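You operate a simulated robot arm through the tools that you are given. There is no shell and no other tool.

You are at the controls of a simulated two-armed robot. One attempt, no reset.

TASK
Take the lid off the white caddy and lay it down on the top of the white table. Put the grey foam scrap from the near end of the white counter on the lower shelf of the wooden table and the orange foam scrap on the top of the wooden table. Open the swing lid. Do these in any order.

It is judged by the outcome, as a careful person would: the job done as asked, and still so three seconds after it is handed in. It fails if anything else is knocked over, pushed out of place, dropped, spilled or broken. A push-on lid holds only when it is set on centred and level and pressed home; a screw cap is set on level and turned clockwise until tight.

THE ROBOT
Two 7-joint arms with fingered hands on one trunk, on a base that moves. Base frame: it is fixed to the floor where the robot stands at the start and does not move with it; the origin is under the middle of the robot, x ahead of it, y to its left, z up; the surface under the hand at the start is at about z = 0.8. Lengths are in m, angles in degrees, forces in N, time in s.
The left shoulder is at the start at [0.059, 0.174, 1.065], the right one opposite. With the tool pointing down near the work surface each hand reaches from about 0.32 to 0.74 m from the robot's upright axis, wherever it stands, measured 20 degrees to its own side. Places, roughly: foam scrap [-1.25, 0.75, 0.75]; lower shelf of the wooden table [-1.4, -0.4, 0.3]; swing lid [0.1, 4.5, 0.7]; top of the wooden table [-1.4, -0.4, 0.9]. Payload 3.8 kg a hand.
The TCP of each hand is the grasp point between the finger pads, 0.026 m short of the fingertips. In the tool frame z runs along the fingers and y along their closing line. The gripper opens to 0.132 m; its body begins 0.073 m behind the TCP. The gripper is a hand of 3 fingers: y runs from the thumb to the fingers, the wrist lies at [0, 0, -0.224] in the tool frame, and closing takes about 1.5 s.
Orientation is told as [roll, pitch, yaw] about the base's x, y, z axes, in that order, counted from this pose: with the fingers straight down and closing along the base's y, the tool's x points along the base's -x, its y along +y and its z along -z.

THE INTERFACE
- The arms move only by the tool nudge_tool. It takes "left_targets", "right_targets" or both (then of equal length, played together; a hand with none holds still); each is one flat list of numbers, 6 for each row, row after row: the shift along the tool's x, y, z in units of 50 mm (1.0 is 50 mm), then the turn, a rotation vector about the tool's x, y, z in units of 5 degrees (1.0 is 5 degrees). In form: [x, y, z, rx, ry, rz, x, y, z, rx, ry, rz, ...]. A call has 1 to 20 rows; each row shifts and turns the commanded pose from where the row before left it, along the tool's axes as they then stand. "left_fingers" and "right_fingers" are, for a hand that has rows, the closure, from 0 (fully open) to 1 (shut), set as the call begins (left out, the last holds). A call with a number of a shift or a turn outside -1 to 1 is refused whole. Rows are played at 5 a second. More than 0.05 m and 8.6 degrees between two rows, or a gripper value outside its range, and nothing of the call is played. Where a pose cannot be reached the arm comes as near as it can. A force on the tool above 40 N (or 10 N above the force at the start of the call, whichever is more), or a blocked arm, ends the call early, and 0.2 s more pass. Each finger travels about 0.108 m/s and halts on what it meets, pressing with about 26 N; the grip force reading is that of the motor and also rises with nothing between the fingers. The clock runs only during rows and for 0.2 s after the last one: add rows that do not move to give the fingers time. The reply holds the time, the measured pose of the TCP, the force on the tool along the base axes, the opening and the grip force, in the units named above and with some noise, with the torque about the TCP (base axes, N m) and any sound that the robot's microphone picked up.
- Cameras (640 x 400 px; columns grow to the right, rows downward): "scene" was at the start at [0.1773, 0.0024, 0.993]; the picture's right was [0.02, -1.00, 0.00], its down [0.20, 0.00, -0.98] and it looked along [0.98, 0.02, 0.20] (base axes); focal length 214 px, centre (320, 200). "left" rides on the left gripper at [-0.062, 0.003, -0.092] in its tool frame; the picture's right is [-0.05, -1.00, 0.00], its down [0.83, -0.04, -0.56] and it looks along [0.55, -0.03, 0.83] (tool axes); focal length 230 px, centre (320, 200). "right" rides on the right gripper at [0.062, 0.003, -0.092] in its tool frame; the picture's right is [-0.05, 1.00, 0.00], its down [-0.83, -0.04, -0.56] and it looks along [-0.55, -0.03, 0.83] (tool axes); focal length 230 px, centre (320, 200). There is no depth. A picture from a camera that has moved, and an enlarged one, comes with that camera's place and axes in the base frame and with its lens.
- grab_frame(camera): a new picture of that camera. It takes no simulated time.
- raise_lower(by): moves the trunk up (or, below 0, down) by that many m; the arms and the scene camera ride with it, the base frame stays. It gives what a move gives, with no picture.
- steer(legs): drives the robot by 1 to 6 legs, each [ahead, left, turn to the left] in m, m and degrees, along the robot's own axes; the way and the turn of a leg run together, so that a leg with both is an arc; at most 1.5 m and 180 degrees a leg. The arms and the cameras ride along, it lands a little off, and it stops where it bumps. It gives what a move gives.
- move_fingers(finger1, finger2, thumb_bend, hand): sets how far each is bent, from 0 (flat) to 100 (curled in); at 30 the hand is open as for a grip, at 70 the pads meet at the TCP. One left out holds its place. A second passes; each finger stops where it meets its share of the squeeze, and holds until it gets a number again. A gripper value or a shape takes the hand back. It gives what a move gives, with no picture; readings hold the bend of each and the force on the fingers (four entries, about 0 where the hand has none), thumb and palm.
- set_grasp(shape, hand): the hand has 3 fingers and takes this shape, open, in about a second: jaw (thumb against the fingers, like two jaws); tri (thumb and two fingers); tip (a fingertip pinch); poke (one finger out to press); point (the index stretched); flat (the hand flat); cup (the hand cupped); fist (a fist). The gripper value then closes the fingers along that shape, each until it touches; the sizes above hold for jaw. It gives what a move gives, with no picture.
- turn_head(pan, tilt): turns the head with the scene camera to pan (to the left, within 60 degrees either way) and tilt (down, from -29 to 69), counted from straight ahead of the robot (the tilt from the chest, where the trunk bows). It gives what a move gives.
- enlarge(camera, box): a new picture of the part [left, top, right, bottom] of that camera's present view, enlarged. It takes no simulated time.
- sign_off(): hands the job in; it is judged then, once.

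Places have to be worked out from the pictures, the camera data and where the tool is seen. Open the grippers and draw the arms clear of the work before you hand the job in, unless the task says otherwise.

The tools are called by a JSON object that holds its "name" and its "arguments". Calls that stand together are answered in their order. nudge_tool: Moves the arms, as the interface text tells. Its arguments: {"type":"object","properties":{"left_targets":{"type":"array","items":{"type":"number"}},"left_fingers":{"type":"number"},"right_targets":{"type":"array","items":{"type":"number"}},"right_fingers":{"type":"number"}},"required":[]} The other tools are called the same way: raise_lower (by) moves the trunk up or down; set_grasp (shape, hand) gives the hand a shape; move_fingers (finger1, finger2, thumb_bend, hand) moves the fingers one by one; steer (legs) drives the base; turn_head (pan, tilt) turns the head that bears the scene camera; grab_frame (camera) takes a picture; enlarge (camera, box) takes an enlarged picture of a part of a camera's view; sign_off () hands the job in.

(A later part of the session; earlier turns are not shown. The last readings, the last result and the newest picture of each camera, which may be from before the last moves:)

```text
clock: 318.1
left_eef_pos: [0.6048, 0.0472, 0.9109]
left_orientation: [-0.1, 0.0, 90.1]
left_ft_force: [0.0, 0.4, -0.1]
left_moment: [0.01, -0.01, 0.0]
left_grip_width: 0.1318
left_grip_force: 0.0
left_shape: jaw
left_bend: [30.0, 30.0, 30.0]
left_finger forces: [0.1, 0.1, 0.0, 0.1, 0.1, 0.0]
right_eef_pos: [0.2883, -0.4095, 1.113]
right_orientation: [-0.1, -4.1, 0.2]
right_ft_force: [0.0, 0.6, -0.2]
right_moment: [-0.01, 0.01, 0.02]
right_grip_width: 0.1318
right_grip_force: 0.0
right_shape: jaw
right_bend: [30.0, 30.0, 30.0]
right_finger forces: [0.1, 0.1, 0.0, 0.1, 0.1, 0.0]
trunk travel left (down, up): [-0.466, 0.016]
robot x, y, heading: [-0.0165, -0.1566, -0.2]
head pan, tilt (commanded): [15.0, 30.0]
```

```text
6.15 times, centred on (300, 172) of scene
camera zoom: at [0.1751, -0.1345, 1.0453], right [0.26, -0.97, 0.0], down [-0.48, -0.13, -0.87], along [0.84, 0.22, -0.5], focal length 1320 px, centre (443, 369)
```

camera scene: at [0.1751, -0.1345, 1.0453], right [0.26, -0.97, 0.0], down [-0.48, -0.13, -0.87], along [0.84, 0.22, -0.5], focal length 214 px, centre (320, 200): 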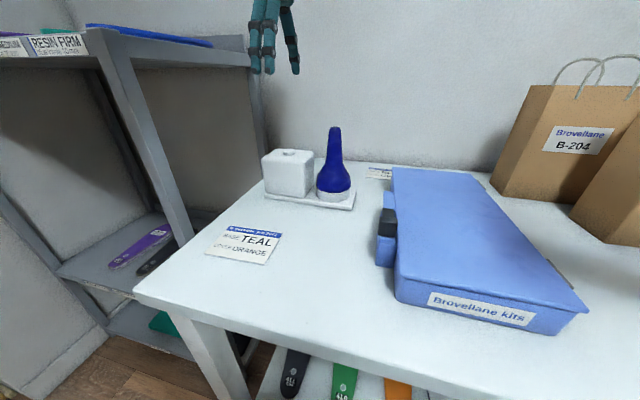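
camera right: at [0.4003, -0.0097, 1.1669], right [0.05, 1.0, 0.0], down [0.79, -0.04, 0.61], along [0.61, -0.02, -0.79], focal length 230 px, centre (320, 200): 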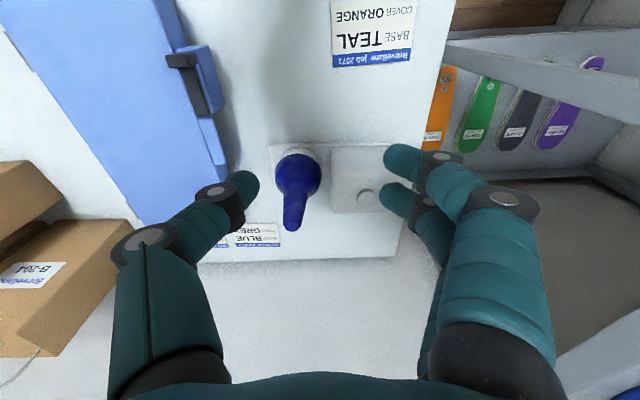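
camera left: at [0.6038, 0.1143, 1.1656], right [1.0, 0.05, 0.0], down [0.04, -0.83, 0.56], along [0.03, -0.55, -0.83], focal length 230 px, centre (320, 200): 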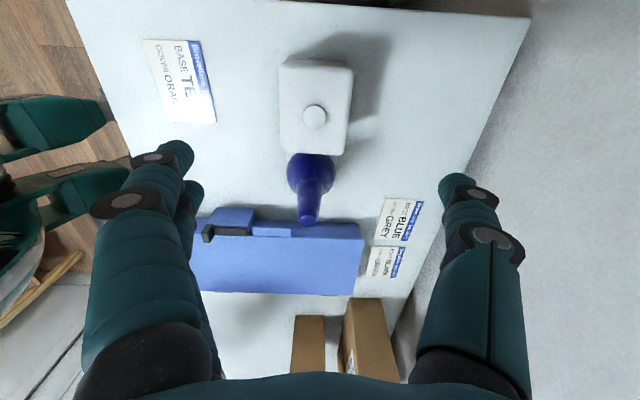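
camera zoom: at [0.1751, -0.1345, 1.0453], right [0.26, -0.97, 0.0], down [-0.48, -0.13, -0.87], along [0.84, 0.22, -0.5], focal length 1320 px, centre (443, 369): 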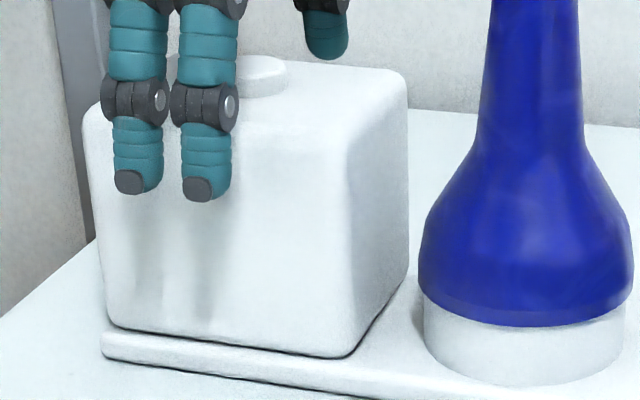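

No seam is visible, but the caddy is a live object, so the lid should come off by its knob. I raise the hand and test other hand shapes in the air to find one with straighter fingertips.

{"name": "nudge_tool", "arguments": {"left_targets": [0, 0, -0.9, 0, 0, 0, 0, 0, -0.9, 0, 0, 0, 0, 0, -0.9, 0, 0, 0], "left_fingers": 0}}

{"name": "set_grasp", "arguments": {"hand": "left", "shape": "flat"}}

{"name": "enlarge", "arguments": {"camera": "scene", "box": [220, 0, 400, 150]}}

{"name": "set_grasp", "arguments": {"hand": "left", "shape": "tri"}}

{"name": "grab_frame", "arguments": {"camera": "left"}}

```text
clock: 318.9
left_eef_pos: [0.6045, 0.0455, 1.048]
left_orientation: [-0.3, 0.0, 90.0]
left_ft_force: [-1.1, -0.1, 0.6]
left_moment: [0.0, 0.01, 0.01]
left_grip_width: 0.1319
left_grip_force: 0.1
left_shape: jaw
left_bend: [30.0, 30.0, 30.0]
left_finger forces: [0.1, 0.0, 0.0, 0.0, 0.0, 0.0]
right_eef_pos: [0.2881, -0.4102, 1.1124]
right_orientation: [0.1, -4.0, 0.2]
right_ft_force: [0.1, -0.1, 0.4]
right_moment: [-0.02, 0.01, 0.0]
right_grip_width: 0.1318
right_grip_force: 0.1
right_shape: jaw
right_bend: [30.0, 30.0, 30.0]
right_finger forces: [0.1, 0.1, 0.1, 0.0, 0.1, 0.0]
trunk travel left (down, up): [-0.466, 0.016]
robot x, y, heading: [-0.0232, -0.1579, -0.2]
head pan, tilt (commanded): [15.0, 30.0]
```

```text
clock: 319.8
left_eef_pos: [0.6053, 0.0461, 1.0456]
left_orientation: [-0.1, 0.0, 90.1]
left_ft_force: [0.0, -0.2, -1.0]
left_moment: [0.02, 0.01, -0.04]
left_grip_width: 0.0002
left_grip_force: 0.0
left_shape: flat
left_bend: [4.0, 4.0, 16.0]
left_finger forces: [0.0, 0.1, 0.0, 0.0, 0.0, 0.1]
right_eef_pos: [0.2889, -0.4103, 1.1126]
right_orientation: [0.0, -4.0, 0.3]
right_ft_force: [0.5, 0.5, 0.0]
right_moment: [0.01, -0.02, 0.01]
right_grip_width: 0.1316
right_grip_force: 0.0
right_shape: jaw
right_bend: [30.0, 30.0, 30.0]
right_finger forces: [0.0, 0.0, 0.0, 0.1, 0.1, 0.1]
trunk travel left (down, up): [-0.466, 0.016]
robot x, y, heading: [-0.0193, -0.1553, -0.0]
head pan, tilt (commanded): [15.0, 30.0]
```

```text
2.67 times, centred on (310, 75) of scene
camera zoom: at [0.1751, -0.1345, 1.0453], right [0.26, -0.97, 0.0], down [-0.48, -0.13, -0.87], along [0.84, 0.22, -0.5], focal length 572 px, centre (347, 533)
```

zoom: 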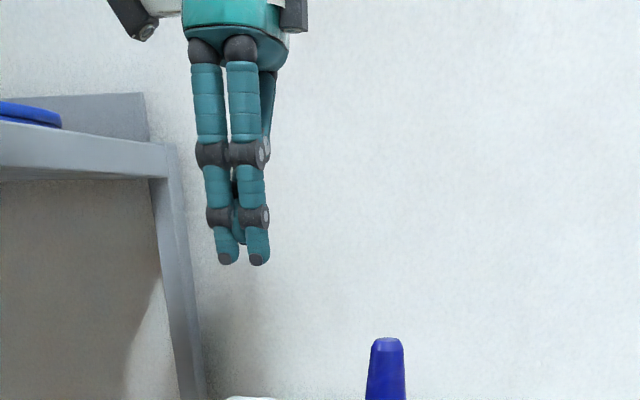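

```text
clock: 320.7
left_eef_pos: [0.6047, 0.046, 1.0466]
left_orientation: [0.0, 0.0, 90.0]
left_ft_force: [0.1, -0.5, 0.5]
left_moment: [0.0, 0.0, -0.01]
left_grip_width: 0.1319
left_grip_force: 0.0
left_shape: tri
left_bend: [30.0, 30.0, 30.0]
left_finger forces: [0.0, 0.1, 0.0, 0.1, 0.1, 0.1]
right_eef_pos: [0.2885, -0.4106, 1.1134]
right_orientation: [0.0, -4.1, 0.2]
right_ft_force: [-0.4, -0.3, 0.0]
right_moment: [-0.01, 0.01, -0.01]
right_grip_width: 0.1318
right_grip_force: 0.2
right_shape: jaw
right_bend: [30.0, 30.0, 30.0]
right_finger forces: [0.0, 0.0, 0.0, 0.0, 0.0, 0.0]
trunk travel left (down, up): [-0.466, 0.016]
robot x, y, heading: [-0.0225, -0.1592, -0.3]
head pan, tilt (commanded): [15.0, 30.0]
```

```text
taken
camera left: at [0.6015, 0.1079, 1.1378], right [1.0, 0.05, 0.0], down [0.04, -0.83, 0.56], along [0.03, -0.55, -0.83], focal length 230 px, centre (320, 200)
```

left: 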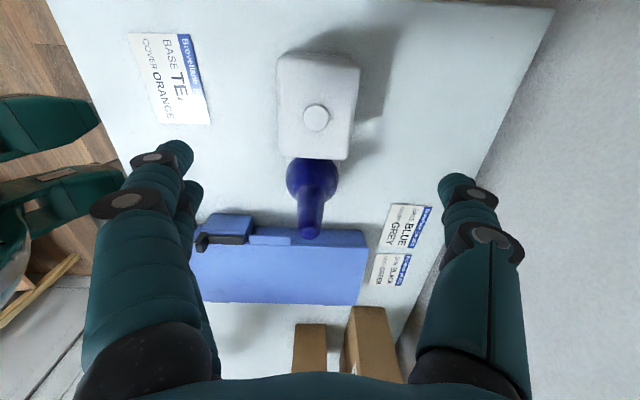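

I go back to jaw and retry the knob pinch with closing along x, this time keeping the tips in touch with the lid while closing and then raising 1 mm at a time to read the pull.

{"name": "set_grasp", "arguments": {"hand": "left", "shape": "jaw"}}

{"name": "nudge_tool", "arguments": {"left_targets": [-0.05, 0, 0.6, 0, 0, 0, 0, 0, 0.6, 0, 0, 0, 0, 0, 0.7, 0, 0, 0, 0, 0, 0, 0, 0, 0], "left_fingers": 0.66}}

{"name": "enlarge", "arguments": {"camera": "left", "box": [200, 100, 440, 260]}}

```text
clock: 321.6
left_eef_pos: [0.6048, 0.0458, 1.0461]
left_orientation: [-0.1, 0.0, 90.0]
left_ft_force: [-0.5, 1.1, 0.0]
left_moment: [0.0, 0.03, 0.02]
left_grip_width: 0.1319
left_grip_force: 0.0
left_shape: jaw
left_bend: [30.0, 30.0, 30.0]
left_finger forces: [0.0, 0.1, 0.1, 0.0, 0.0, 0.0]
right_eef_pos: [0.2885, -0.4107, 1.1136]
right_orientation: [0.0, -4.0, 0.2]
right_ft_force: [0.1, -0.6, -0.4]
right_moment: [-0.03, -0.04, 0.02]
right_grip_width: 0.1319
right_grip_force: 0.2
right_shape: jaw
right_bend: [30.0, 30.0, 30.0]
right_finger forces: [0.0, 0.1, 0.0, 0.1, 0.0, 0.0]
trunk travel left (down, up): [-0.466, 0.016]
robot x, y, heading: [-0.0198, -0.1531, -0.2]
head pan, tilt (commanded): [15.0, 30.0]
```

```text
clock: 322.6
left_eef_pos: [0.6042, 0.0487, 0.9518]
left_orientation: [-0.3, 0.1, 90.0]
left_ft_force: [0.2, 0.2, -0.2]
left_moment: [0.0, -0.01, 0.0]
left_grip_width: 0.0449
left_grip_force: 0.0
left_shape: jaw
left_bend: [73.0, 73.0, 70.0]
left_finger forces: [0.0, 0.0, 0.0, 0.0, 0.1, 0.0]
right_eef_pos: [0.2887, -0.4099, 1.1146]
right_orientation: [0.0, -4.1, 0.2]
right_ft_force: [0.3, 0.1, 0.2]
right_moment: [0.0, 0.01, 0.0]
right_grip_width: 0.132
right_grip_force: 0.2
right_shape: jaw
right_bend: [30.0, 30.0, 30.0]
right_finger forces: [0.0, 0.0, 0.1, 0.0, 0.0, 0.0]
trunk travel left (down, up): [-0.466, 0.016]
robot x, y, heading: [-0.0209, -0.158, -0.3]
head pan, tilt (commanded): [15.0, 30.0]
```

```text
2.50 times, centred on (320, 180) of left
camera zoom: at [0.6004, 0.1096, 1.044], right [1.0, 0.05, 0.0], down [0.04, -0.83, 0.56], along [0.03, -0.55, -0.83], focal length 575 px, centre (320, 250)
```

zoom: 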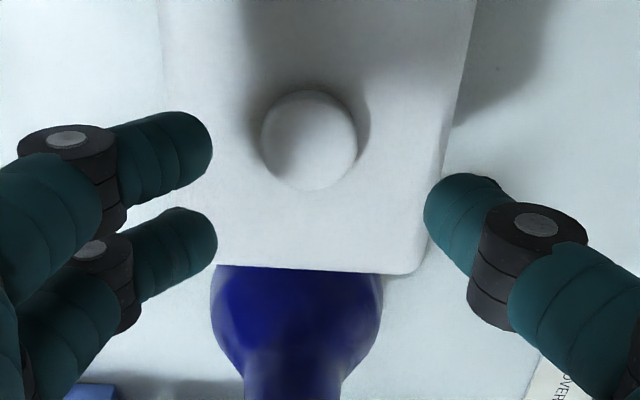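

The knob is at about [0.601,0.051]; I correct by 3 mm and descend to contact.

{"name": "nudge_tool", "arguments": {"left_targets": [-0.04, 0.06, 0.4, 0, 0, 0, 0, 0, 0.04, 0, 0, 0, 0, 0, 0, 0, 0, 0], "left_fingers": 0.66}}

{"name": "nudge_tool", "arguments": {"left_targets": [0, 0, 0.05, 0, 0, 0, 0, 0, 0, 0, 0, 0], "left_fingers": 0.66}}

{"name": "nudge_tool", "arguments": {"left_targets": [0, 0, 0.05, 0, 0, 0, 0, 0, 0, 0, 0, 0], "left_fingers": 0.66}}

```text
clock: 323.4
left_eef_pos: [0.6011, 0.0505, 0.9304]
left_orientation: [-0.1, -0.1, 90.0]
left_ft_force: [0.3, 0.2, -1.1]
left_moment: [0.04, -0.01, 0.01]
left_grip_width: 0.0452
left_grip_force: 0.0
left_shape: jaw
left_bend: [73.0, 73.0, 70.0]
left_finger forces: [0.0, 0.0, 0.0, 0.0, 0.0, 0.0]
right_eef_pos: [0.289, -0.4096, 1.1132]
right_orientation: [0.0, -4.0, 0.2]
right_ft_force: [0.8, -0.6, 0.2]
right_moment: [0.01, -0.03, 0.01]
right_grip_width: 0.1319
right_grip_force: 0.0
right_shape: jaw
right_bend: [30.0, 30.0, 30.0]
right_finger forces: [0.0, 0.0, 0.0, 0.1, 0.1, 0.0]
trunk travel left (down, up): [-0.466, 0.016]
robot x, y, heading: [-0.0187, -0.1567, -0.1]
head pan, tilt (commanded): [15.0, 30.0]
```

```text
clock: 324.0
left_eef_pos: [0.6017, 0.0513, 0.9271]
left_orientation: [0.0, 0.0, 90.1]
left_ft_force: [0.9, -0.4, 0.2]
left_moment: [0.02, -0.01, 0.01]
left_grip_width: 0.0453
left_grip_force: 0.0
left_shape: jaw
left_bend: [73.0, 73.0, 70.0]
left_finger forces: [0.0, 0.0, 0.1, 0.1, 0.0, 0.0]
right_eef_pos: [0.2895, -0.4096, 1.1134]
right_orientation: [0.1, -4.0, 0.2]
right_ft_force: [-0.3, 0.4, -1.8]
right_moment: [-0.04, 0.02, 0.01]
right_grip_width: 0.1318
right_grip_force: 0.1
right_shape: jaw
right_bend: [30.0, 30.0, 30.0]
right_finger forces: [0.0, 0.1, 0.0, 0.0, 0.0, 0.1]
trunk travel left (down, up): [-0.466, 0.016]
robot x, y, heading: [-0.0176, -0.1568, -0.2]
head pan, tilt (commanded): [15.0, 30.0]
```

```text
clock: 324.6
left_eef_pos: [0.6015, 0.0511, 0.925]
left_orientation: [-0.3, 0.0, 90.1]
left_ft_force: [-0.5, -0.1, 1.9]
left_moment: [-0.04, 0.14, -0.01]
left_grip_width: 0.0454
left_grip_force: 0.0
left_shape: jaw
left_bend: [74.0, 74.0, 70.0]
left_finger forces: [1.3, 1.2, 0.1, 0.0, 0.0, 0.0]
right_eef_pos: [0.2877, -0.4102, 1.1124]
right_orientation: [-0.1, -4.1, 0.3]
right_ft_force: [-0.4, 0.4, -0.1]
right_moment: [0.02, -0.01, -0.01]
right_grip_width: 0.1318
right_grip_force: 0.1
right_shape: jaw
right_bend: [30.0, 30.0, 30.0]
right_finger forces: [0.0, 0.0, 0.0, 0.0, 0.0, 0.0]
trunk travel left (down, up): [-0.466, 0.016]
robot x, y, heading: [-0.0191, -0.157, -0.1]
head pan, tilt (commanded): [15.0, 30.0]
```

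Light contact (2 N). I close fully on the knob while staying down.

{"name": "nudge_tool", "arguments": {"left_targets": [0, 0, 0, 0, 0, 0, 0, 0, 0, 0, 0, 0, 0, 0, 0, 0, 0, 0, 0, 0, 0, 0, 0, 0], "left_fingers": 1}}

{"name": "enlarge", "arguments": {"camera": "left", "box": [200, 100, 440, 260]}}

{"name": "enlarge", "arguments": {"camera": "scene", "box": [260, 110, 360, 190]}}

```text
clock: 325.6
left_eef_pos: [0.6018, 0.0515, 0.9254]
left_orientation: [-0.2, 0.0, 90.0]
left_ft_force: [0.8, 2.2, 4.3]
left_moment: [0.04, -0.01, 0.0]
left_grip_width: 0.0173
left_grip_force: 25.9
left_shape: jaw
left_bend: [74.0, 74.0, 71.0]
left_finger forces: [9.7, 12.6, 0.0, 0.0, 19.6, 0.0]
right_eef_pos: [0.2892, -0.4094, 1.1128]
right_orientation: [-0.1, -4.1, 0.3]
right_ft_force: [-0.2, 0.4, -1.0]
right_moment: [-0.02, 0.02, 0.04]
right_grip_width: 0.1318
right_grip_force: 0.0
right_shape: jaw
right_bend: [30.0, 30.0, 30.0]
right_finger forces: [0.0, 0.0, 0.0, 0.0, 0.1, 0.0]
trunk travel left (down, up): [-0.466, 0.016]
robot x, y, heading: [-0.0181, -0.1566, 0.1]
head pan, tilt (commanded): [15.0, 30.0]
```

```text
2.50 times, centred on (320, 180) of left
camera zoom: at [0.5979, 0.1129, 1.0172], right [1.0, 0.05, 0.0], down [0.04, -0.83, 0.56], along [0.03, -0.55, -0.83], focal length 575 px, centre (320, 250)
```

zoom: 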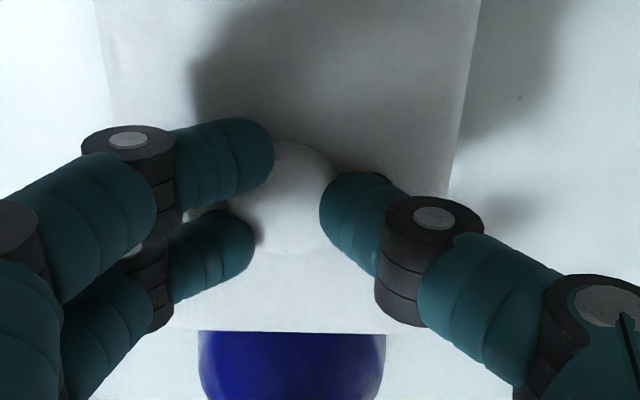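

```text
5.00 times, centred on (310, 150) of scene
camera zoom: at [0.175, -0.1343, 1.0454], right [0.26, -0.97, 0.0], down [-0.48, -0.13, -0.87], along [0.84, 0.22, -0.5], focal length 1072 px, centre (370, 450)
```

zoom: 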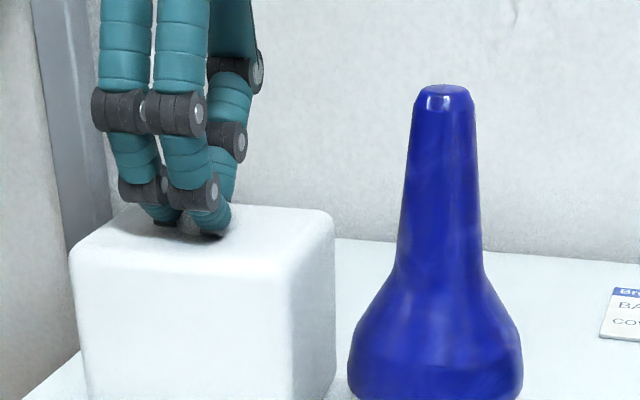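

Now the knob is truly pinched (reading 17 mm ≈ 25 mm at the tips). I raise 2 mm and read the force.

{"name": "nudge_tool", "arguments": {"left_targets": [0, 0, -0.04, 0, 0, 0, 0, 0, 0, 0, 0, 0], "left_fingers": 1}}

{"name": "nudge_tool", "arguments": {"left_targets": [0, 0, -0.04, 0, 0, 0, 0, 0, 0, 0, 0, 0], "left_fingers": 1}}

{"name": "enlarge", "arguments": {"camera": "scene", "box": [260, 110, 360, 190]}}

```text
clock: 326.2
left_eef_pos: [0.6004, 0.0513, 0.9272]
left_orientation: [-0.2, 0.0, 90.0]
left_ft_force: [-0.4, 3.3, 6.9]
left_moment: [0.08, -0.04, -0.04]
left_grip_width: 0.015
left_grip_force: 25.9
left_shape: jaw
left_bend: [74.0, 74.0, 71.0]
left_finger forces: [10.5, 9.8, 0.0, 0.0, 30.2, 0.1]
right_eef_pos: [0.2876, -0.4107, 1.112]
right_orientation: [0.0, -4.1, 0.2]
right_ft_force: [-0.2, 0.1, 0.3]
right_moment: [-0.01, -0.02, 0.0]
right_grip_width: 0.1318
right_grip_force: 0.1
right_shape: jaw
right_bend: [30.0, 30.0, 30.0]
right_finger forces: [0.0, 0.0, 0.0, 0.0, 0.0, 0.0]
trunk travel left (down, up): [-0.466, 0.016]
robot x, y, heading: [-0.0215, -0.158, -0.2]
head pan, tilt (commanded): [15.0, 30.0]
```

```text
clock: 326.8
left_eef_pos: [0.6015, 0.0509, 0.9286]
left_orientation: [0.0, 0.0, 89.9]
left_ft_force: [-2.1, 1.7, 1.6]
left_moment: [0.03, 0.04, -0.01]
left_grip_width: 0.0144
left_grip_force: 25.5
left_shape: jaw
left_bend: [74.0, 74.0, 71.0]
left_finger forces: [9.9, 9.8, 0.1, 0.1, 21.8, 0.0]
right_eef_pos: [0.2879, -0.4087, 1.1139]
right_orientation: [0.1, -3.9, 0.1]
right_ft_force: [-0.4, 0.2, -0.5]
right_moment: [-0.02, 0.0, 0.02]
right_grip_width: 0.1319
right_grip_force: 0.1
right_shape: jaw
right_bend: [30.0, 30.0, 30.0]
right_finger forces: [0.1, 0.0, 0.0, 0.0, 0.0, 0.0]
trunk travel left (down, up): [-0.466, 0.016]
robot x, y, heading: [-0.0176, -0.1596, -0.3]
head pan, tilt (commanded): [15.0, 30.0]
```

```text
5.00 times, centred on (310, 150) of scene
camera zoom: at [0.1748, -0.1344, 1.0452], right [0.26, -0.97, 0.0], down [-0.48, -0.13, -0.87], along [0.84, 0.22, -0.5], focal length 1072 px, centre (370, 450)
```

zoom: 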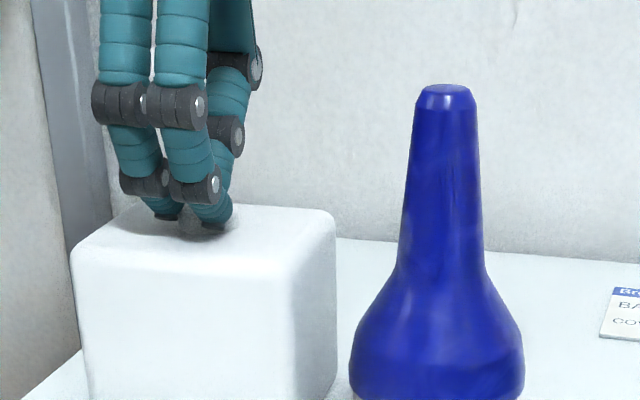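

Width shrinks slightly as I rise — possibly sliding. I continue 1 mm at a time.

{"name": "nudge_tool", "arguments": {"left_targets": [0, 0, -0.03, 0, 0, 0, 0, 0, 0, 0, 0, 0], "left_fingers": 1}}

{"name": "nudge_tool", "arguments": {"left_targets": [0, 0, -0.03, 0, 0, 0, 0, 0, 0, 0, 0, 0], "left_fingers": 1}}

{"name": "enlarge", "arguments": {"camera": "left", "box": [200, 100, 440, 260]}}

```text
clock: 327.4
left_eef_pos: [0.6015, 0.0506, 0.9291]
left_orientation: [0.1, -0.1, 90.1]
left_ft_force: [0.2, -0.5, -4.7]
left_moment: [0.04, 0.03, 0.01]
left_grip_width: 0.0131
left_grip_force: 26.0
left_shape: jaw
left_bend: [74.0, 74.0, 71.0]
left_finger forces: [9.0, 10.2, 0.0, 0.0, 14.8, 0.1]
right_eef_pos: [0.2884, -0.4099, 1.1132]
right_orientation: [0.0, -4.0, 0.2]
right_ft_force: [1.3, 1.2, -0.4]
right_moment: [0.0, -0.02, -0.04]
right_grip_width: 0.1319
right_grip_force: 0.1
right_shape: jaw
right_bend: [30.0, 30.0, 30.0]
right_finger forces: [0.1, 0.1, 0.0, 0.1, 0.1, 0.1]
trunk travel left (down, up): [-0.466, 0.016]
robot x, y, heading: [-0.0197, -0.1576, -0.3]
head pan, tilt (commanded): [15.0, 30.0]
```

```text
clock: 328.0
left_eef_pos: [0.6031, 0.0509, 0.9332]
left_orientation: [-0.2, 0.0, 89.9]
left_ft_force: [0.1, -0.1, 0.0]
left_moment: [0.01, 0.02, 0.01]
left_grip_width: 0.0086
left_grip_force: 26.2
left_shape: jaw
left_bend: [76.0, 76.0, 80.0]
left_finger forces: [0.0, 0.1, 0.0, 0.1, 0.0, 0.1]
right_eef_pos: [0.2889, -0.4101, 1.1131]
right_orientation: [0.0, -4.0, 0.2]
right_ft_force: [-0.5, 0.1, 0.5]
right_moment: [-0.01, -0.02, -0.04]
right_grip_width: 0.1317
right_grip_force: 0.0
right_shape: jaw
right_bend: [30.0, 30.0, 30.0]
right_finger forces: [0.1, 0.0, 0.1, 0.1, 0.0, 0.1]
trunk travel left (down, up): [-0.466, 0.016]
robot x, y, heading: [-0.0164, -0.1605, -0.3]
head pan, tilt (commanded): [15.0, 30.0]
```

```text
2.50 times, centred on (320, 180) of left
camera zoom: at [0.5982, 0.1124, 1.0245], right [1.0, 0.05, 0.0], down [0.04, -0.83, 0.56], along [0.03, -0.55, -0.83], focal length 575 px, centre (320, 250)
```

zoom: 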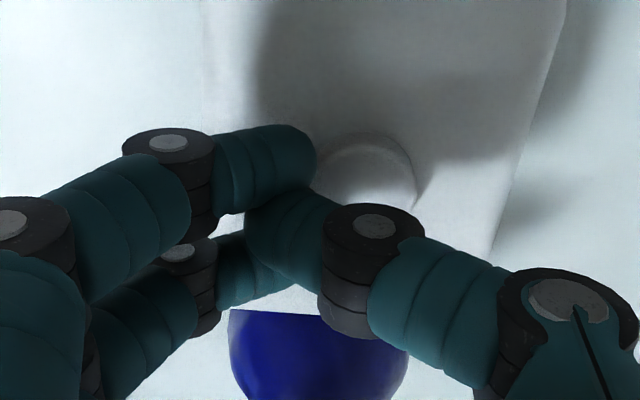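

The pinch slipped at ≈5 N pull. I raise the hand clear and check where the caddy stands.

{"name": "nudge_tool", "arguments": {"left_targets": [0, 0, -0.4, 0, 0, 0, 0, 0, -0.9, 0, 0, 0, 0, 0, -0.9, 0, 0, 0]}}

{"name": "nudge_tool", "arguments": {"left_targets": [0, 0, 0, 0, 0, 0, 0, 0, 0, 0, 0, 0, 0, 0, 0, 0, 0, 0, 0, 0, 0, 0, 0, 0], "left_fingers": 0}}

{"name": "grab_frame", "arguments": {"camera": "left"}}

{"name": "enlarge", "arguments": {"camera": "scene", "box": [240, 110, 380, 210]}}

```text
clock: 328.8
left_eef_pos: [0.5981, 0.0502, 1.0429]
left_orientation: [-0.2, 0.0, 90.0]
left_ft_force: [-0.6, -0.1, 1.3]
left_moment: [-0.02, 0.03, -0.01]
left_grip_width: 0.009
left_grip_force: 26.7
left_shape: jaw
left_bend: [76.0, 76.0, 80.0]
left_finger forces: [0.1, 0.0, 0.0, 0.0, 0.0, 0.0]
right_eef_pos: [0.2886, -0.4107, 1.1122]
right_orientation: [0.1, -4.0, 0.2]
right_ft_force: [0.2, 1.0, 0.6]
right_moment: [0.03, 0.0, 0.02]
right_grip_width: 0.1321
right_grip_force: 0.0
right_shape: jaw
right_bend: [30.0, 30.0, 30.0]
right_finger forces: [0.0, 0.0, 0.0, 0.1, 0.0, 0.0]
trunk travel left (down, up): [-0.466, 0.016]
robot x, y, heading: [-0.0188, -0.1554, -0.4]
head pan, tilt (commanded): [15.0, 30.0]
```

```text
clock: 329.8
left_eef_pos: [0.5995, 0.0517, 1.0418]
left_orientation: [-0.1, 0.0, 90.0]
left_ft_force: [0.1, -0.3, -0.2]
left_moment: [0.01, 0.03, -0.01]
left_grip_width: 0.1319
left_grip_force: 0.1
left_shape: jaw
left_bend: [30.0, 30.0, 30.0]
left_finger forces: [0.1, 0.0, 0.0, 0.0, 0.0, 0.0]
right_eef_pos: [0.2888, -0.4105, 1.1124]
right_orientation: [0.0, -4.0, 0.1]
right_ft_force: [0.6, 0.3, -0.7]
right_moment: [0.03, 0.03, -0.04]
right_grip_width: 0.1321
right_grip_force: 0.0
right_shape: jaw
right_bend: [30.0, 30.0, 30.0]
right_finger forces: [0.0, 0.0, 0.0, 0.0, 0.0, 0.0]
trunk travel left (down, up): [-0.466, 0.016]
robot x, y, heading: [-0.0212, -0.1559, -0.2]
head pan, tilt (commanded): [15.0, 30.0]
```

```text
taken
camera left: at [0.5958, 0.1127, 1.1331], right [1.0, 0.05, 0.0], down [0.04, -0.83, 0.56], along [0.03, -0.55, -0.83], focal length 230 px, centre (320, 200)
```

left: 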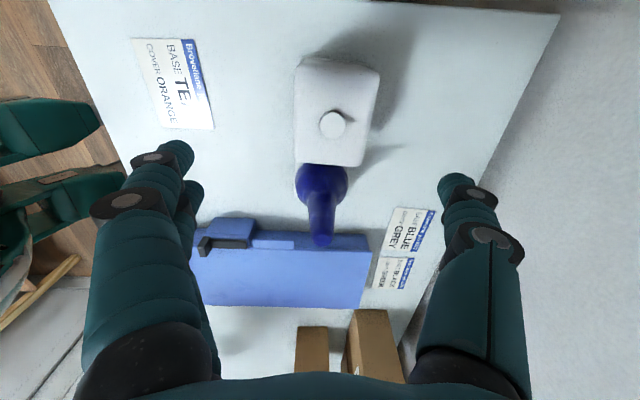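

```text
4.00 times, centred on (310, 160) of scene
camera zoom: at [0.1751, -0.1345, 1.0453], right [0.26, -0.97, 0.0], down [-0.48, -0.13, -0.87], along [0.84, 0.22, -0.5], focal length 858 px, centre (360, 360)
```

zoom: 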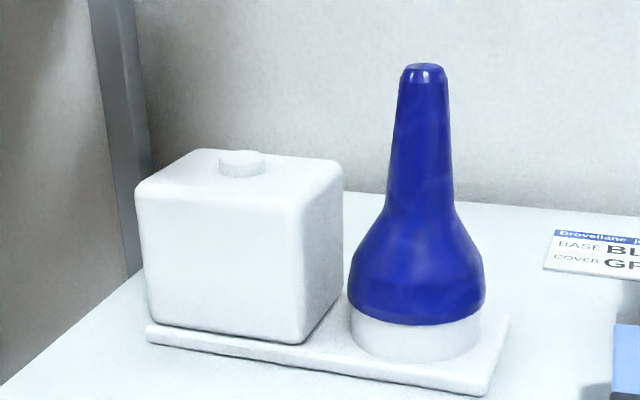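

The caddy shifted only a few mm. I'll grip the box top higher (tips just below the top edge, TCP z≈0.917), in case the lid is a thin cap, and lift gently.

{"name": "nudge_tool", "arguments": {"left_targets": [0.06, -0.23, 0.7, 0, 0, 0, 0, 0, 0.9, 0, 0, 0, 0, 0, 0.7, 0, 0, 0, 0, 0, 0.2, 0, 0, 0], "left_fingers": 0}}

{"name": "nudge_tool", "arguments": {"left_targets": [0, 0, 0, 0, 0, 0, 0, 0, 0, 0, 0, 0, 0, 0, 0, 0, 0, 0, 0, 0, 0, 0, 0, 0, 0, 0, 0, 0, 0, 0, 0, 0, 0, 0, 0, 0], "left_fingers": 1}}

{"name": "enlarge", "arguments": {"camera": "scene", "box": [250, 110, 350, 200]}}

{"name": "enlarge", "arguments": {"camera": "left", "box": [140, 40, 520, 280]}}

```text
clock: 330.8
left_eef_pos: [0.6136, 0.0481, 0.9161]
left_orientation: [-0.1, 0.0, 90.0]
left_ft_force: [0.6, 0.8, -0.3]
left_moment: [0.0, 0.03, 0.0]
left_grip_width: 0.1319
left_grip_force: 0.1
left_shape: jaw
left_bend: [30.0, 30.0, 30.0]
left_finger forces: [0.0, 0.0, 0.0, 0.0, 0.0, 0.1]
right_eef_pos: [0.2885, -0.4103, 1.1128]
right_orientation: [0.0, -4.0, 0.2]
right_ft_force: [-0.6, 0.4, 0.0]
right_moment: [-0.02, 0.01, 0.0]
right_grip_width: 0.1319
right_grip_force: 0.1
right_shape: jaw
right_bend: [30.0, 30.0, 30.0]
right_finger forces: [0.0, 0.0, 0.0, 0.0, 0.0, 0.0]
trunk travel left (down, up): [-0.466, 0.016]
robot x, y, heading: [-0.0217, -0.1585, -0.3]
head pan, tilt (commanded): [15.0, 30.0]
```

```text
clock: 332.2
left_eef_pos: [0.6134, 0.0473, 0.9157]
left_orientation: [-0.1, 0.0, 89.9]
left_ft_force: [-1.8, 0.5, -0.2]
left_moment: [0.0, -0.07, -0.07]
left_grip_width: 0.074
left_grip_force: 26.3
left_shape: jaw
left_bend: [72.0, 71.0, 70.0]
left_finger forces: [12.0, 12.0, 0.0, 0.0, 22.8, 0.1]
right_eef_pos: [0.2891, -0.4097, 1.1135]
right_orientation: [-0.1, -4.0, 0.2]
right_ft_force: [-0.2, 0.1, -0.6]
right_moment: [-0.02, 0.0, 0.02]
right_grip_width: 0.1319
right_grip_force: 0.1
right_shape: jaw
right_bend: [30.0, 30.0, 30.0]
right_finger forces: [0.1, 0.0, 0.1, 0.0, 0.0, 0.0]
trunk travel left (down, up): [-0.466, 0.016]
robot x, y, heading: [-0.017, -0.1572, -0.3]
head pan, tilt (commanded): [15.0, 30.0]
```

```text
4.44 times, centred on (300, 155) of scene
camera zoom: at [0.1751, -0.1344, 1.0453], right [0.26, -0.97, 0.0], down [-0.48, -0.13, -0.87], along [0.84, 0.22, -0.5], focal length 953 px, centre (409, 400)
```

zoom: 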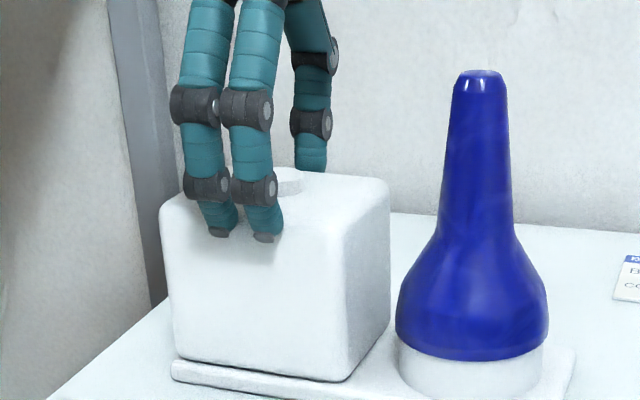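

```text
1.67 times, centred on (330, 160) of left
camera zoom: at [0.6098, 0.1094, 1.0075], right [1.0, 0.05, 0.0], down [0.04, -0.83, 0.56], along [0.03, -0.55, -0.83], focal length 384 px, centre (303, 267)
```

zoom: 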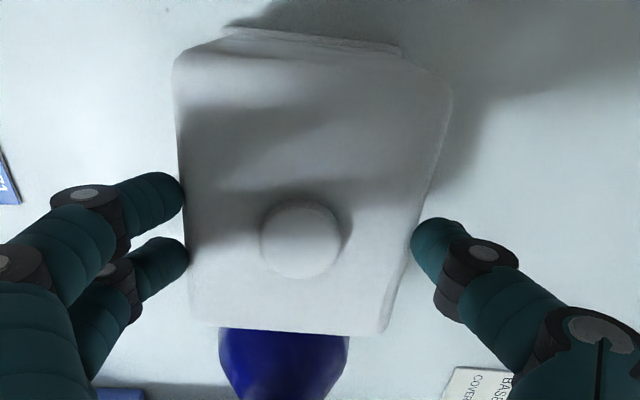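

Gripped just under the top edge. I lift 5 mm and compare.

{"name": "nudge_tool", "arguments": {"left_targets": [0, 0, -0.05, 0, 0, 0, 0, 0, -0.05, 0, 0, 0, 0, 0, 0, 0, 0, 0], "left_fingers": 1}}

{"name": "enlarge", "arguments": {"camera": "scene", "box": [250, 110, 350, 200]}}

```text
clock: 333.0
left_eef_pos: [0.6131, 0.0483, 0.9205]
left_orientation: [-0.1, 0.0, 90.0]
left_ft_force: [-0.2, 0.1, -6.0]
left_moment: [0.01, -0.01, -0.04]
left_grip_width: 0.0739
left_grip_force: 26.3
left_shape: jaw
left_bend: [72.0, 71.0, 70.0]
left_finger forces: [11.8, 12.0, 0.0, 0.1, 21.7, 0.1]
right_eef_pos: [0.2893, -0.4094, 1.1129]
right_orientation: [-0.1, -3.9, 0.2]
right_ft_force: [0.6, 0.0, -0.1]
right_moment: [0.01, -0.01, 0.0]
right_grip_width: 0.1322
right_grip_force: 0.0
right_shape: jaw
right_bend: [30.0, 30.0, 30.0]
right_finger forces: [0.1, 0.0, 0.1, 0.0, 0.1, 0.0]
trunk travel left (down, up): [-0.466, 0.016]
robot x, y, heading: [-0.0205, -0.1617, -0.4]
head pan, tilt (commanded): [15.0, 30.0]
```

```text
4.44 times, centred on (300, 155) of scene
camera zoom: at [0.1756, -0.1343, 1.0451], right [0.26, -0.97, 0.0], down [-0.48, -0.13, -0.87], along [0.84, 0.22, -0.5], focal length 953 px, centre (409, 400)
```

zoom: 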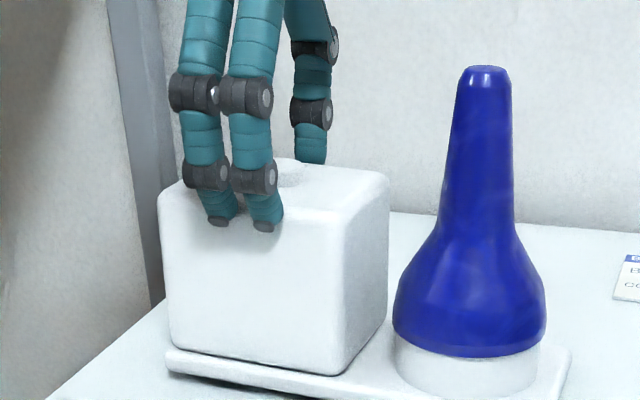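

Same result: the tray comes up with it at 6 N. I lower it and release.

{"name": "nudge_tool", "arguments": {"left_targets": [0, 0, 0.05, 0, 0, 0, 0, 0, 0.05, 0, 0, 0, 0, 0, 0.02, 0, 0, 0], "left_fingers": 1}}

{"name": "nudge_tool", "arguments": {"left_targets": [0, 0, 0, 0, 0, 0, 0, 0, 0, 0, 0, 0, 0, 0, 0, 0, 0, 0, 0, 0, 0, 0, 0, 0, 0, 0, 0, 0, 0, 0], "left_fingers": 0}}

{"name": "nudge_tool", "arguments": {"left_targets": [0, 0, -0.9, 0, 0, 0, 0, 0, -0.9, 0, 0, 0, 0, 0, -0.9, 0, 0, 0], "left_fingers": 0}}

{"name": "enlarge", "arguments": {"camera": "scene", "box": [310, 110, 390, 210]}}

{"name": "grab_frame", "arguments": {"camera": "left"}}

```text
clock: 333.8
left_eef_pos: [0.613, 0.0477, 0.9161]
left_orientation: [-0.2, 0.0, 90.0]
left_ft_force: [-1.2, -0.9, -1.6]
left_moment: [0.01, -0.04, 0.01]
left_grip_width: 0.0739
left_grip_force: 25.5
left_shape: jaw
left_bend: [72.0, 71.0, 70.0]
left_finger forces: [12.5, 12.5, 0.0, 0.1, 23.1, 0.1]
right_eef_pos: [0.2881, -0.4091, 1.1136]
right_orientation: [-0.1, -4.1, 0.2]
right_ft_force: [1.0, -0.2, -0.9]
right_moment: [-0.04, -0.04, -0.03]
right_grip_width: 0.1317
right_grip_force: 0.1
right_shape: jaw
right_bend: [30.0, 30.0, 30.0]
right_finger forces: [0.0, 0.0, 0.1, 0.0, 0.1, 0.0]
trunk travel left (down, up): [-0.466, 0.016]
robot x, y, heading: [-0.0208, -0.1587, -0.1]
head pan, tilt (commanded): [15.0, 30.0]
```

```text
clock: 335.0
left_eef_pos: [0.6124, 0.0478, 0.9157]
left_orientation: [-0.2, 0.0, 90.0]
left_ft_force: [-0.1, 0.1, -0.2]
left_moment: [0.0, -0.01, 0.0]
left_grip_width: 0.132
left_grip_force: 0.1
left_shape: jaw
left_bend: [30.0, 30.0, 30.0]
left_finger forces: [0.0, 0.0, 0.0, 0.0, 0.0, 0.0]
right_eef_pos: [0.2889, -0.4105, 1.1128]
right_orientation: [-0.1, -3.9, 0.3]
right_ft_force: [-0.2, 0.0, -0.4]
right_moment: [-0.03, -0.04, -0.01]
right_grip_width: 0.1319
right_grip_force: 0.2
right_shape: jaw
right_bend: [30.0, 30.0, 30.0]
right_finger forces: [0.1, 0.1, 0.0, 0.0, 0.0, 0.1]
trunk travel left (down, up): [-0.466, 0.016]
robot x, y, heading: [-0.0176, -0.159, -0.1]
head pan, tilt (commanded): [15.0, 30.0]
```

```text
clock: 335.8
left_eef_pos: [0.6104, 0.0463, 1.052]
left_orientation: [-0.1, 0.0, 90.0]
left_ft_force: [-0.2, -0.2, -0.1]
left_moment: [-0.01, 0.02, -0.03]
left_grip_width: 0.132
left_grip_force: 0.0
left_shape: jaw
left_bend: [30.0, 30.0, 30.0]
left_finger forces: [0.0, 0.0, 0.0, 0.1, 0.1, 0.1]
right_eef_pos: [0.2877, -0.4103, 1.1124]
right_orientation: [0.1, -4.1, 0.2]
right_ft_force: [0.4, -0.2, -0.1]
right_moment: [-0.01, -0.01, -0.03]
right_grip_width: 0.1318
right_grip_force: 0.0
right_shape: jaw
right_bend: [30.0, 30.0, 30.0]
right_finger forces: [0.0, 0.0, 0.0, 0.1, 0.1, 0.0]
trunk travel left (down, up): [-0.466, 0.016]
robot x, y, heading: [-0.0206, -0.1575, -0.2]
head pan, tilt (commanded): [15.0, 30.0]
```

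```text
4.00 times, centred on (350, 160) of scene
camera zoom: at [0.1748, -0.1348, 1.0455], right [0.26, -0.97, 0.0], down [-0.48, -0.13, -0.87], along [0.84, 0.22, -0.5], focal length 858 px, centre (200, 360)
```

zoom: 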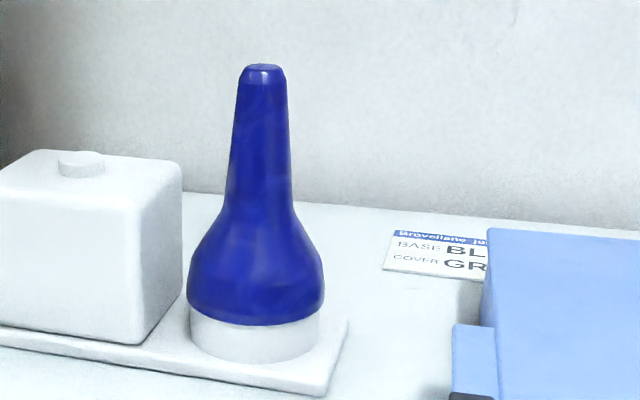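

```text
taken
camera left: at [0.6076, 0.1084, 1.1441], right [1.0, 0.05, 0.0], down [0.04, -0.83, 0.56], along [0.03, -0.55, -0.83], focal length 230 px, centre (320, 200)
```

left: 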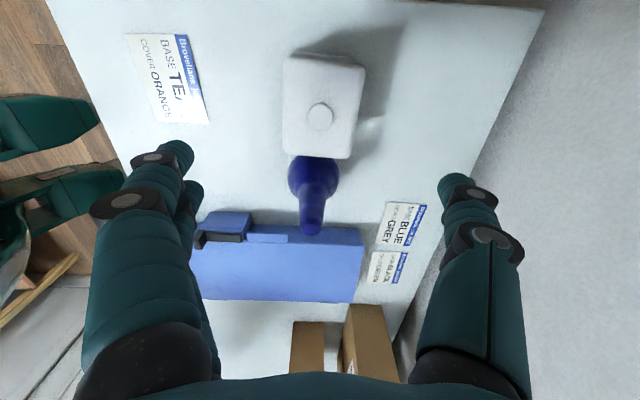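

The box is rigid with the tray. The tall blue cone, however, sits like a cap on the white round pot of the caddy (it overlaps the white rim) and its neck is a natural handle – it may be the actual lid. I'll grip the neck (axis ≈[0.609,-0.053], tip z≈0.959) and lift it slightly to see.

{"name": "nudge_tool", "arguments": {"left_targets": [0.98, 0, 0, 0, 0, 0, 0.98, 0, 0, 0, 0, 0], "left_fingers": 0}}

{"name": "grab_frame", "arguments": {"camera": "left"}}

{"name": "enlarge", "arguments": {"camera": "scene", "box": [260, 50, 400, 200]}}

```text
clock: 336.4
left_eef_pos: [0.6134, -0.0496, 1.0501]
left_orientation: [-0.1, 0.1, 90.0]
left_ft_force: [0.4, 0.3, -0.1]
left_moment: [-0.02, -0.02, 0.02]
left_grip_width: 0.1321
left_grip_force: 0.2
left_shape: jaw
left_bend: [30.0, 30.0, 30.0]
left_finger forces: [0.0, 0.0, 0.0, 0.0, 0.0, 0.0]
right_eef_pos: [0.288, -0.411, 1.1139]
right_orientation: [0.1, -3.9, 0.1]
right_ft_force: [0.4, -0.5, 0.6]
right_moment: [0.0, -0.01, -0.01]
right_grip_width: 0.1318
right_grip_force: 0.1
right_shape: jaw
right_bend: [30.0, 30.0, 30.0]
right_finger forces: [0.0, 0.0, 0.0, 0.1, 0.0, 0.1]
trunk travel left (down, up): [-0.466, 0.016]
robot x, y, heading: [-0.0158, -0.1585, -0.2]
head pan, tilt (commanded): [15.0, 30.0]
```

```text
taken
camera left: at [0.6091, 0.0121, 1.1423], right [1.0, 0.05, 0.0], down [0.04, -0.83, 0.55], along [0.03, -0.55, -0.83], focal length 230 px, centre (320, 200)
```

left: 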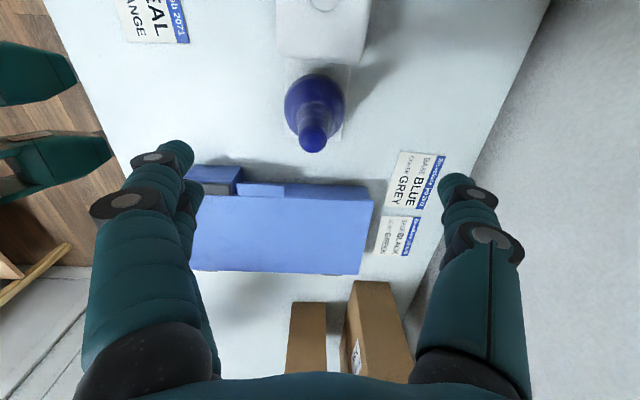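

```text
2.67 times, centred on (330, 125) of scene
camera zoom: at [0.175, -0.1355, 1.0454], right [0.26, -0.97, 0.0], down [-0.48, -0.13, -0.87], along [0.84, 0.22, -0.5], focal length 572 px, centre (293, 400)
```

zoom: 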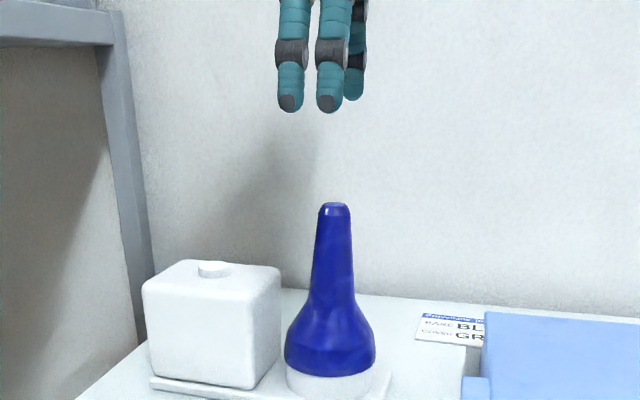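

The neck is right below the hand. I descend to z≈0.925 with open fingers straddling it, then close gently.

{"name": "nudge_tool", "arguments": {"left_targets": [0.02, 0.12, 0.85, 0, 0, 0, 0, 0, 0.85, 0, 0, 0, 0, 0, 0.8, 0, 0, 0], "left_fingers": 0}}

{"name": "grab_frame", "arguments": {"camera": "left"}}

{"name": "enlarge", "arguments": {"camera": "scene", "box": [260, 70, 400, 210]}}

```text
clock: 337.2
left_eef_pos: [0.6068, -0.051, 0.9257]
left_orientation: [-0.1, 0.0, 89.9]
left_ft_force: [0.7, 0.7, 0.0]
left_moment: [0.0, -0.02, -0.01]
left_grip_width: 0.132
left_grip_force: 0.0
left_shape: jaw
left_bend: [30.0, 30.0, 30.0]
left_finger forces: [0.0, 0.0, 0.0, 0.0, 0.1, 0.0]
right_eef_pos: [0.2884, -0.4094, 1.1124]
right_orientation: [0.0, -4.0, 0.2]
right_ft_force: [0.0, -0.3, -0.2]
right_moment: [0.02, 0.02, 0.01]
right_grip_width: 0.1319
right_grip_force: 0.0
right_shape: jaw
right_bend: [30.0, 30.0, 30.0]
right_finger forces: [0.0, 0.0, 0.0, 0.1, 0.0, 0.0]
trunk travel left (down, up): [-0.466, 0.016]
robot x, y, heading: [-0.0195, -0.157, 0.0]
head pan, tilt (commanded): [15.0, 30.0]
```

```text
taken
camera left: at [0.6035, 0.0107, 1.0185], right [1.0, 0.05, 0.0], down [0.04, -0.83, 0.56], along [0.03, -0.55, -0.83], focal length 230 px, centre (320, 200)
```

left: 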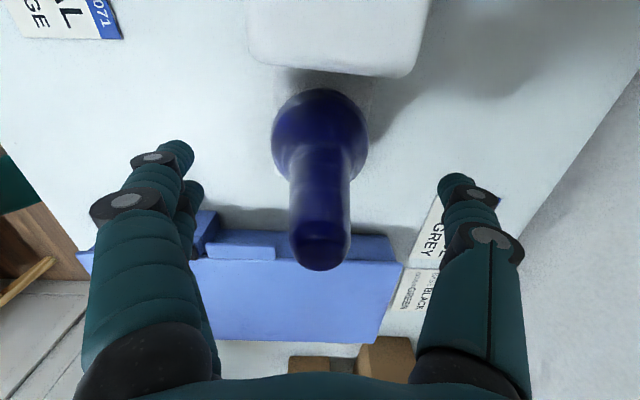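

```text
2.86 times, centred on (330, 140) of scene
camera zoom: at [0.1754, -0.1344, 1.0452], right [0.26, -0.97, 0.0], down [-0.48, -0.13, -0.87], along [0.84, 0.22, -0.5], focal length 613 px, centre (291, 371)
```

zoom: 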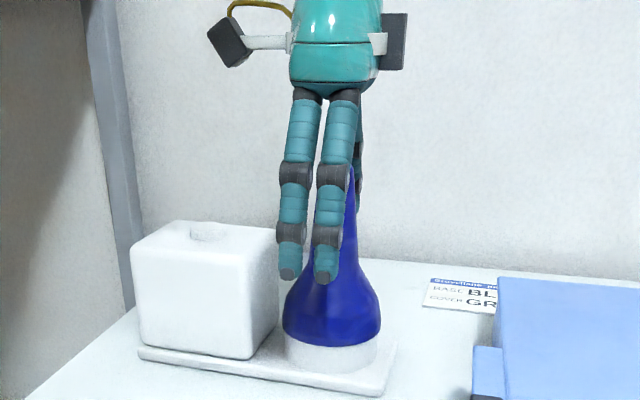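

The neck is centred between the fingers. I close.

{"name": "nudge_tool", "arguments": {"left_targets": [0, 0, 0, 0, 0, 0, 0, 0, 0, 0, 0, 0, 0, 0, 0, 0, 0, 0, 0, 0, 0, 0, 0, 0, 0, 0, 0, 0, 0, 0, 0, 0, 0, 0, 0, 0, 0, 0, 0, 0, 0, 0], "left_fingers": 1}}

{"name": "nudge_tool", "arguments": {"left_targets": [0, 0, -0.06, 0, 0, 0, 0, 0, -0.06, 0, 0, 0, 0, 0, 0, 0, 0, 0], "left_fingers": 1}}

{"name": "enlarge", "arguments": {"camera": "scene", "box": [260, 110, 400, 210]}}

```text
clock: 338.8
left_eef_pos: [0.6067, -0.051, 0.9282]
left_orientation: [-0.1, -0.2, 90.0]
left_ft_force: [0.6, -0.7, 0.1]
left_moment: [0.01, -0.02, 0.01]
left_grip_width: 0.0224
left_grip_force: 25.8
left_shape: jaw
left_bend: [72.0, 73.0, 70.0]
left_finger forces: [11.7, 11.5, 0.0, 0.0, 23.1, 0.0]
right_eef_pos: [0.2896, -0.4106, 1.1131]
right_orientation: [0.0, -3.9, 0.2]
right_ft_force: [0.4, 0.3, 0.4]
right_moment: [0.0, 0.01, -0.01]
right_grip_width: 0.1319
right_grip_force: 0.0
right_shape: jaw
right_bend: [30.0, 30.0, 30.0]
right_finger forces: [0.0, 0.0, 0.1, 0.0, 0.0, 0.1]
trunk travel left (down, up): [-0.466, 0.016]
robot x, y, heading: [-0.0149, -0.1542, -0.2]
head pan, tilt (commanded): [15.0, 30.0]
heard: snap
```

```text
clock: 339.6
left_eef_pos: [0.6075, -0.0515, 0.9324]
left_orientation: [-0.1, 0.0, 90.0]
left_ft_force: [0.1, 0.1, -1.3]
left_moment: [0.02, 0.04, 0.01]
left_grip_width: 0.0221
left_grip_force: 26.9
left_shape: jaw
left_bend: [72.0, 73.0, 70.0]
left_finger forces: [11.7, 11.5, 0.0, 0.1, 23.2, 0.0]
right_eef_pos: [0.289, -0.4097, 1.1134]
right_orientation: [0.0, -4.0, 0.2]
right_ft_force: [-0.4, 0.4, -0.4]
right_moment: [0.01, 0.02, -0.01]
right_grip_width: 0.1319
right_grip_force: 0.0
right_shape: jaw
right_bend: [30.0, 30.0, 30.0]
right_finger forces: [0.0, 0.0, 0.0, 0.0, 0.0, 0.1]
trunk travel left (down, up): [-0.466, 0.016]
robot x, y, heading: [-0.0211, -0.1573, -0.2]
head pan, tilt (commanded): [15.0, 30.0]
```

```text
4.00 times, centred on (330, 160) of scene
camera zoom: at [0.1752, -0.1345, 1.0453], right [0.26, -0.97, 0.0], down [-0.48, -0.13, -0.87], along [0.84, 0.22, -0.5], focal length 858 px, centre (280, 360)
```

zoom: 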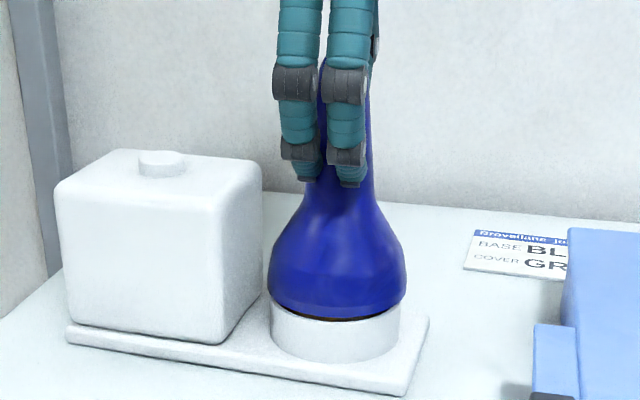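

A "snap" was heard and a gap opened between the blue cone and the white pot: the blue cone is the caddy's push-on lid. I lift it up clear (≈9 cm).

{"name": "nudge_tool", "arguments": {"left_targets": [0, 0, -0.2, 0, 0, 0, 0, 0, -0.4, 0, 0, 0, 0, 0, -0.6, 0, 0, 0, 0, 0, -0.7, 0, 0, 0], "left_fingers": 1}}

{"name": "grab_frame", "arguments": {"camera": "scene"}}

{"name": "enlarge", "arguments": {"camera": "scene", "box": [250, 70, 410, 210]}}

{"name": "grab_frame", "arguments": {"camera": "left"}}

```text
clock: 340.6
left_eef_pos: [0.6064, -0.0514, 1.0263]
left_orientation: [-0.1, 0.0, 90.0]
left_ft_force: [1.1, 0.2, 0.2]
left_moment: [0.02, -0.03, -0.01]
left_grip_width: 0.0224
left_grip_force: 26.0
left_shape: jaw
left_bend: [72.0, 73.0, 70.0]
left_finger forces: [11.8, 11.7, 0.0, 0.0, 23.1, 0.1]
right_eef_pos: [0.2892, -0.4098, 1.1136]
right_orientation: [0.3, -4.1, 0.2]
right_ft_force: [-0.1, 0.9, 1.0]
right_moment: [0.0, 0.02, -0.02]
right_grip_width: 0.1319
right_grip_force: 0.0
right_shape: jaw
right_bend: [30.0, 30.0, 30.0]
right_finger forces: [0.0, 0.0, 0.0, 0.0, 0.0, 0.0]
trunk travel left (down, up): [-0.466, 0.016]
robot x, y, heading: [-0.0162, -0.1593, -0.2]
head pan, tilt (commanded): [15.0, 30.0]
```

```text
taken
camera scene: at [0.1748, -0.1347, 1.0455], right [0.26, -0.97, 0.0], down [-0.48, -0.13, -0.87], along [0.84, 0.22, -0.5], focal length 214 px, centre (320, 200)
```

scene: 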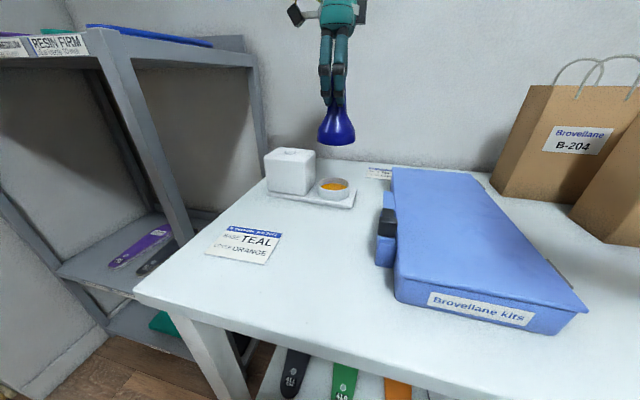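

```text
2.86 times, centred on (330, 140) of scene
camera zoom: at [0.1748, -0.1347, 1.0455], right [0.26, -0.97, 0.0], down [-0.48, -0.13, -0.87], along [0.84, 0.22, -0.5], focal length 613 px, centre (291, 371)
```

zoom: 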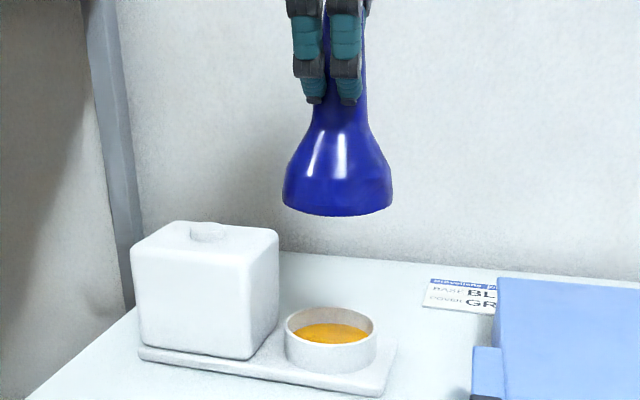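

```text
taken
camera left: at [0.6021, 0.0094, 1.118], right [1.0, 0.05, 0.0], down [0.04, -0.83, 0.56], along [0.03, -0.55, -0.83], focal length 230 px, centre (320, 200)
```

left: 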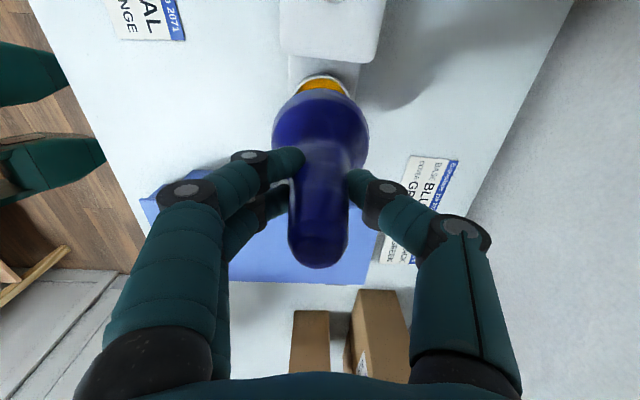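

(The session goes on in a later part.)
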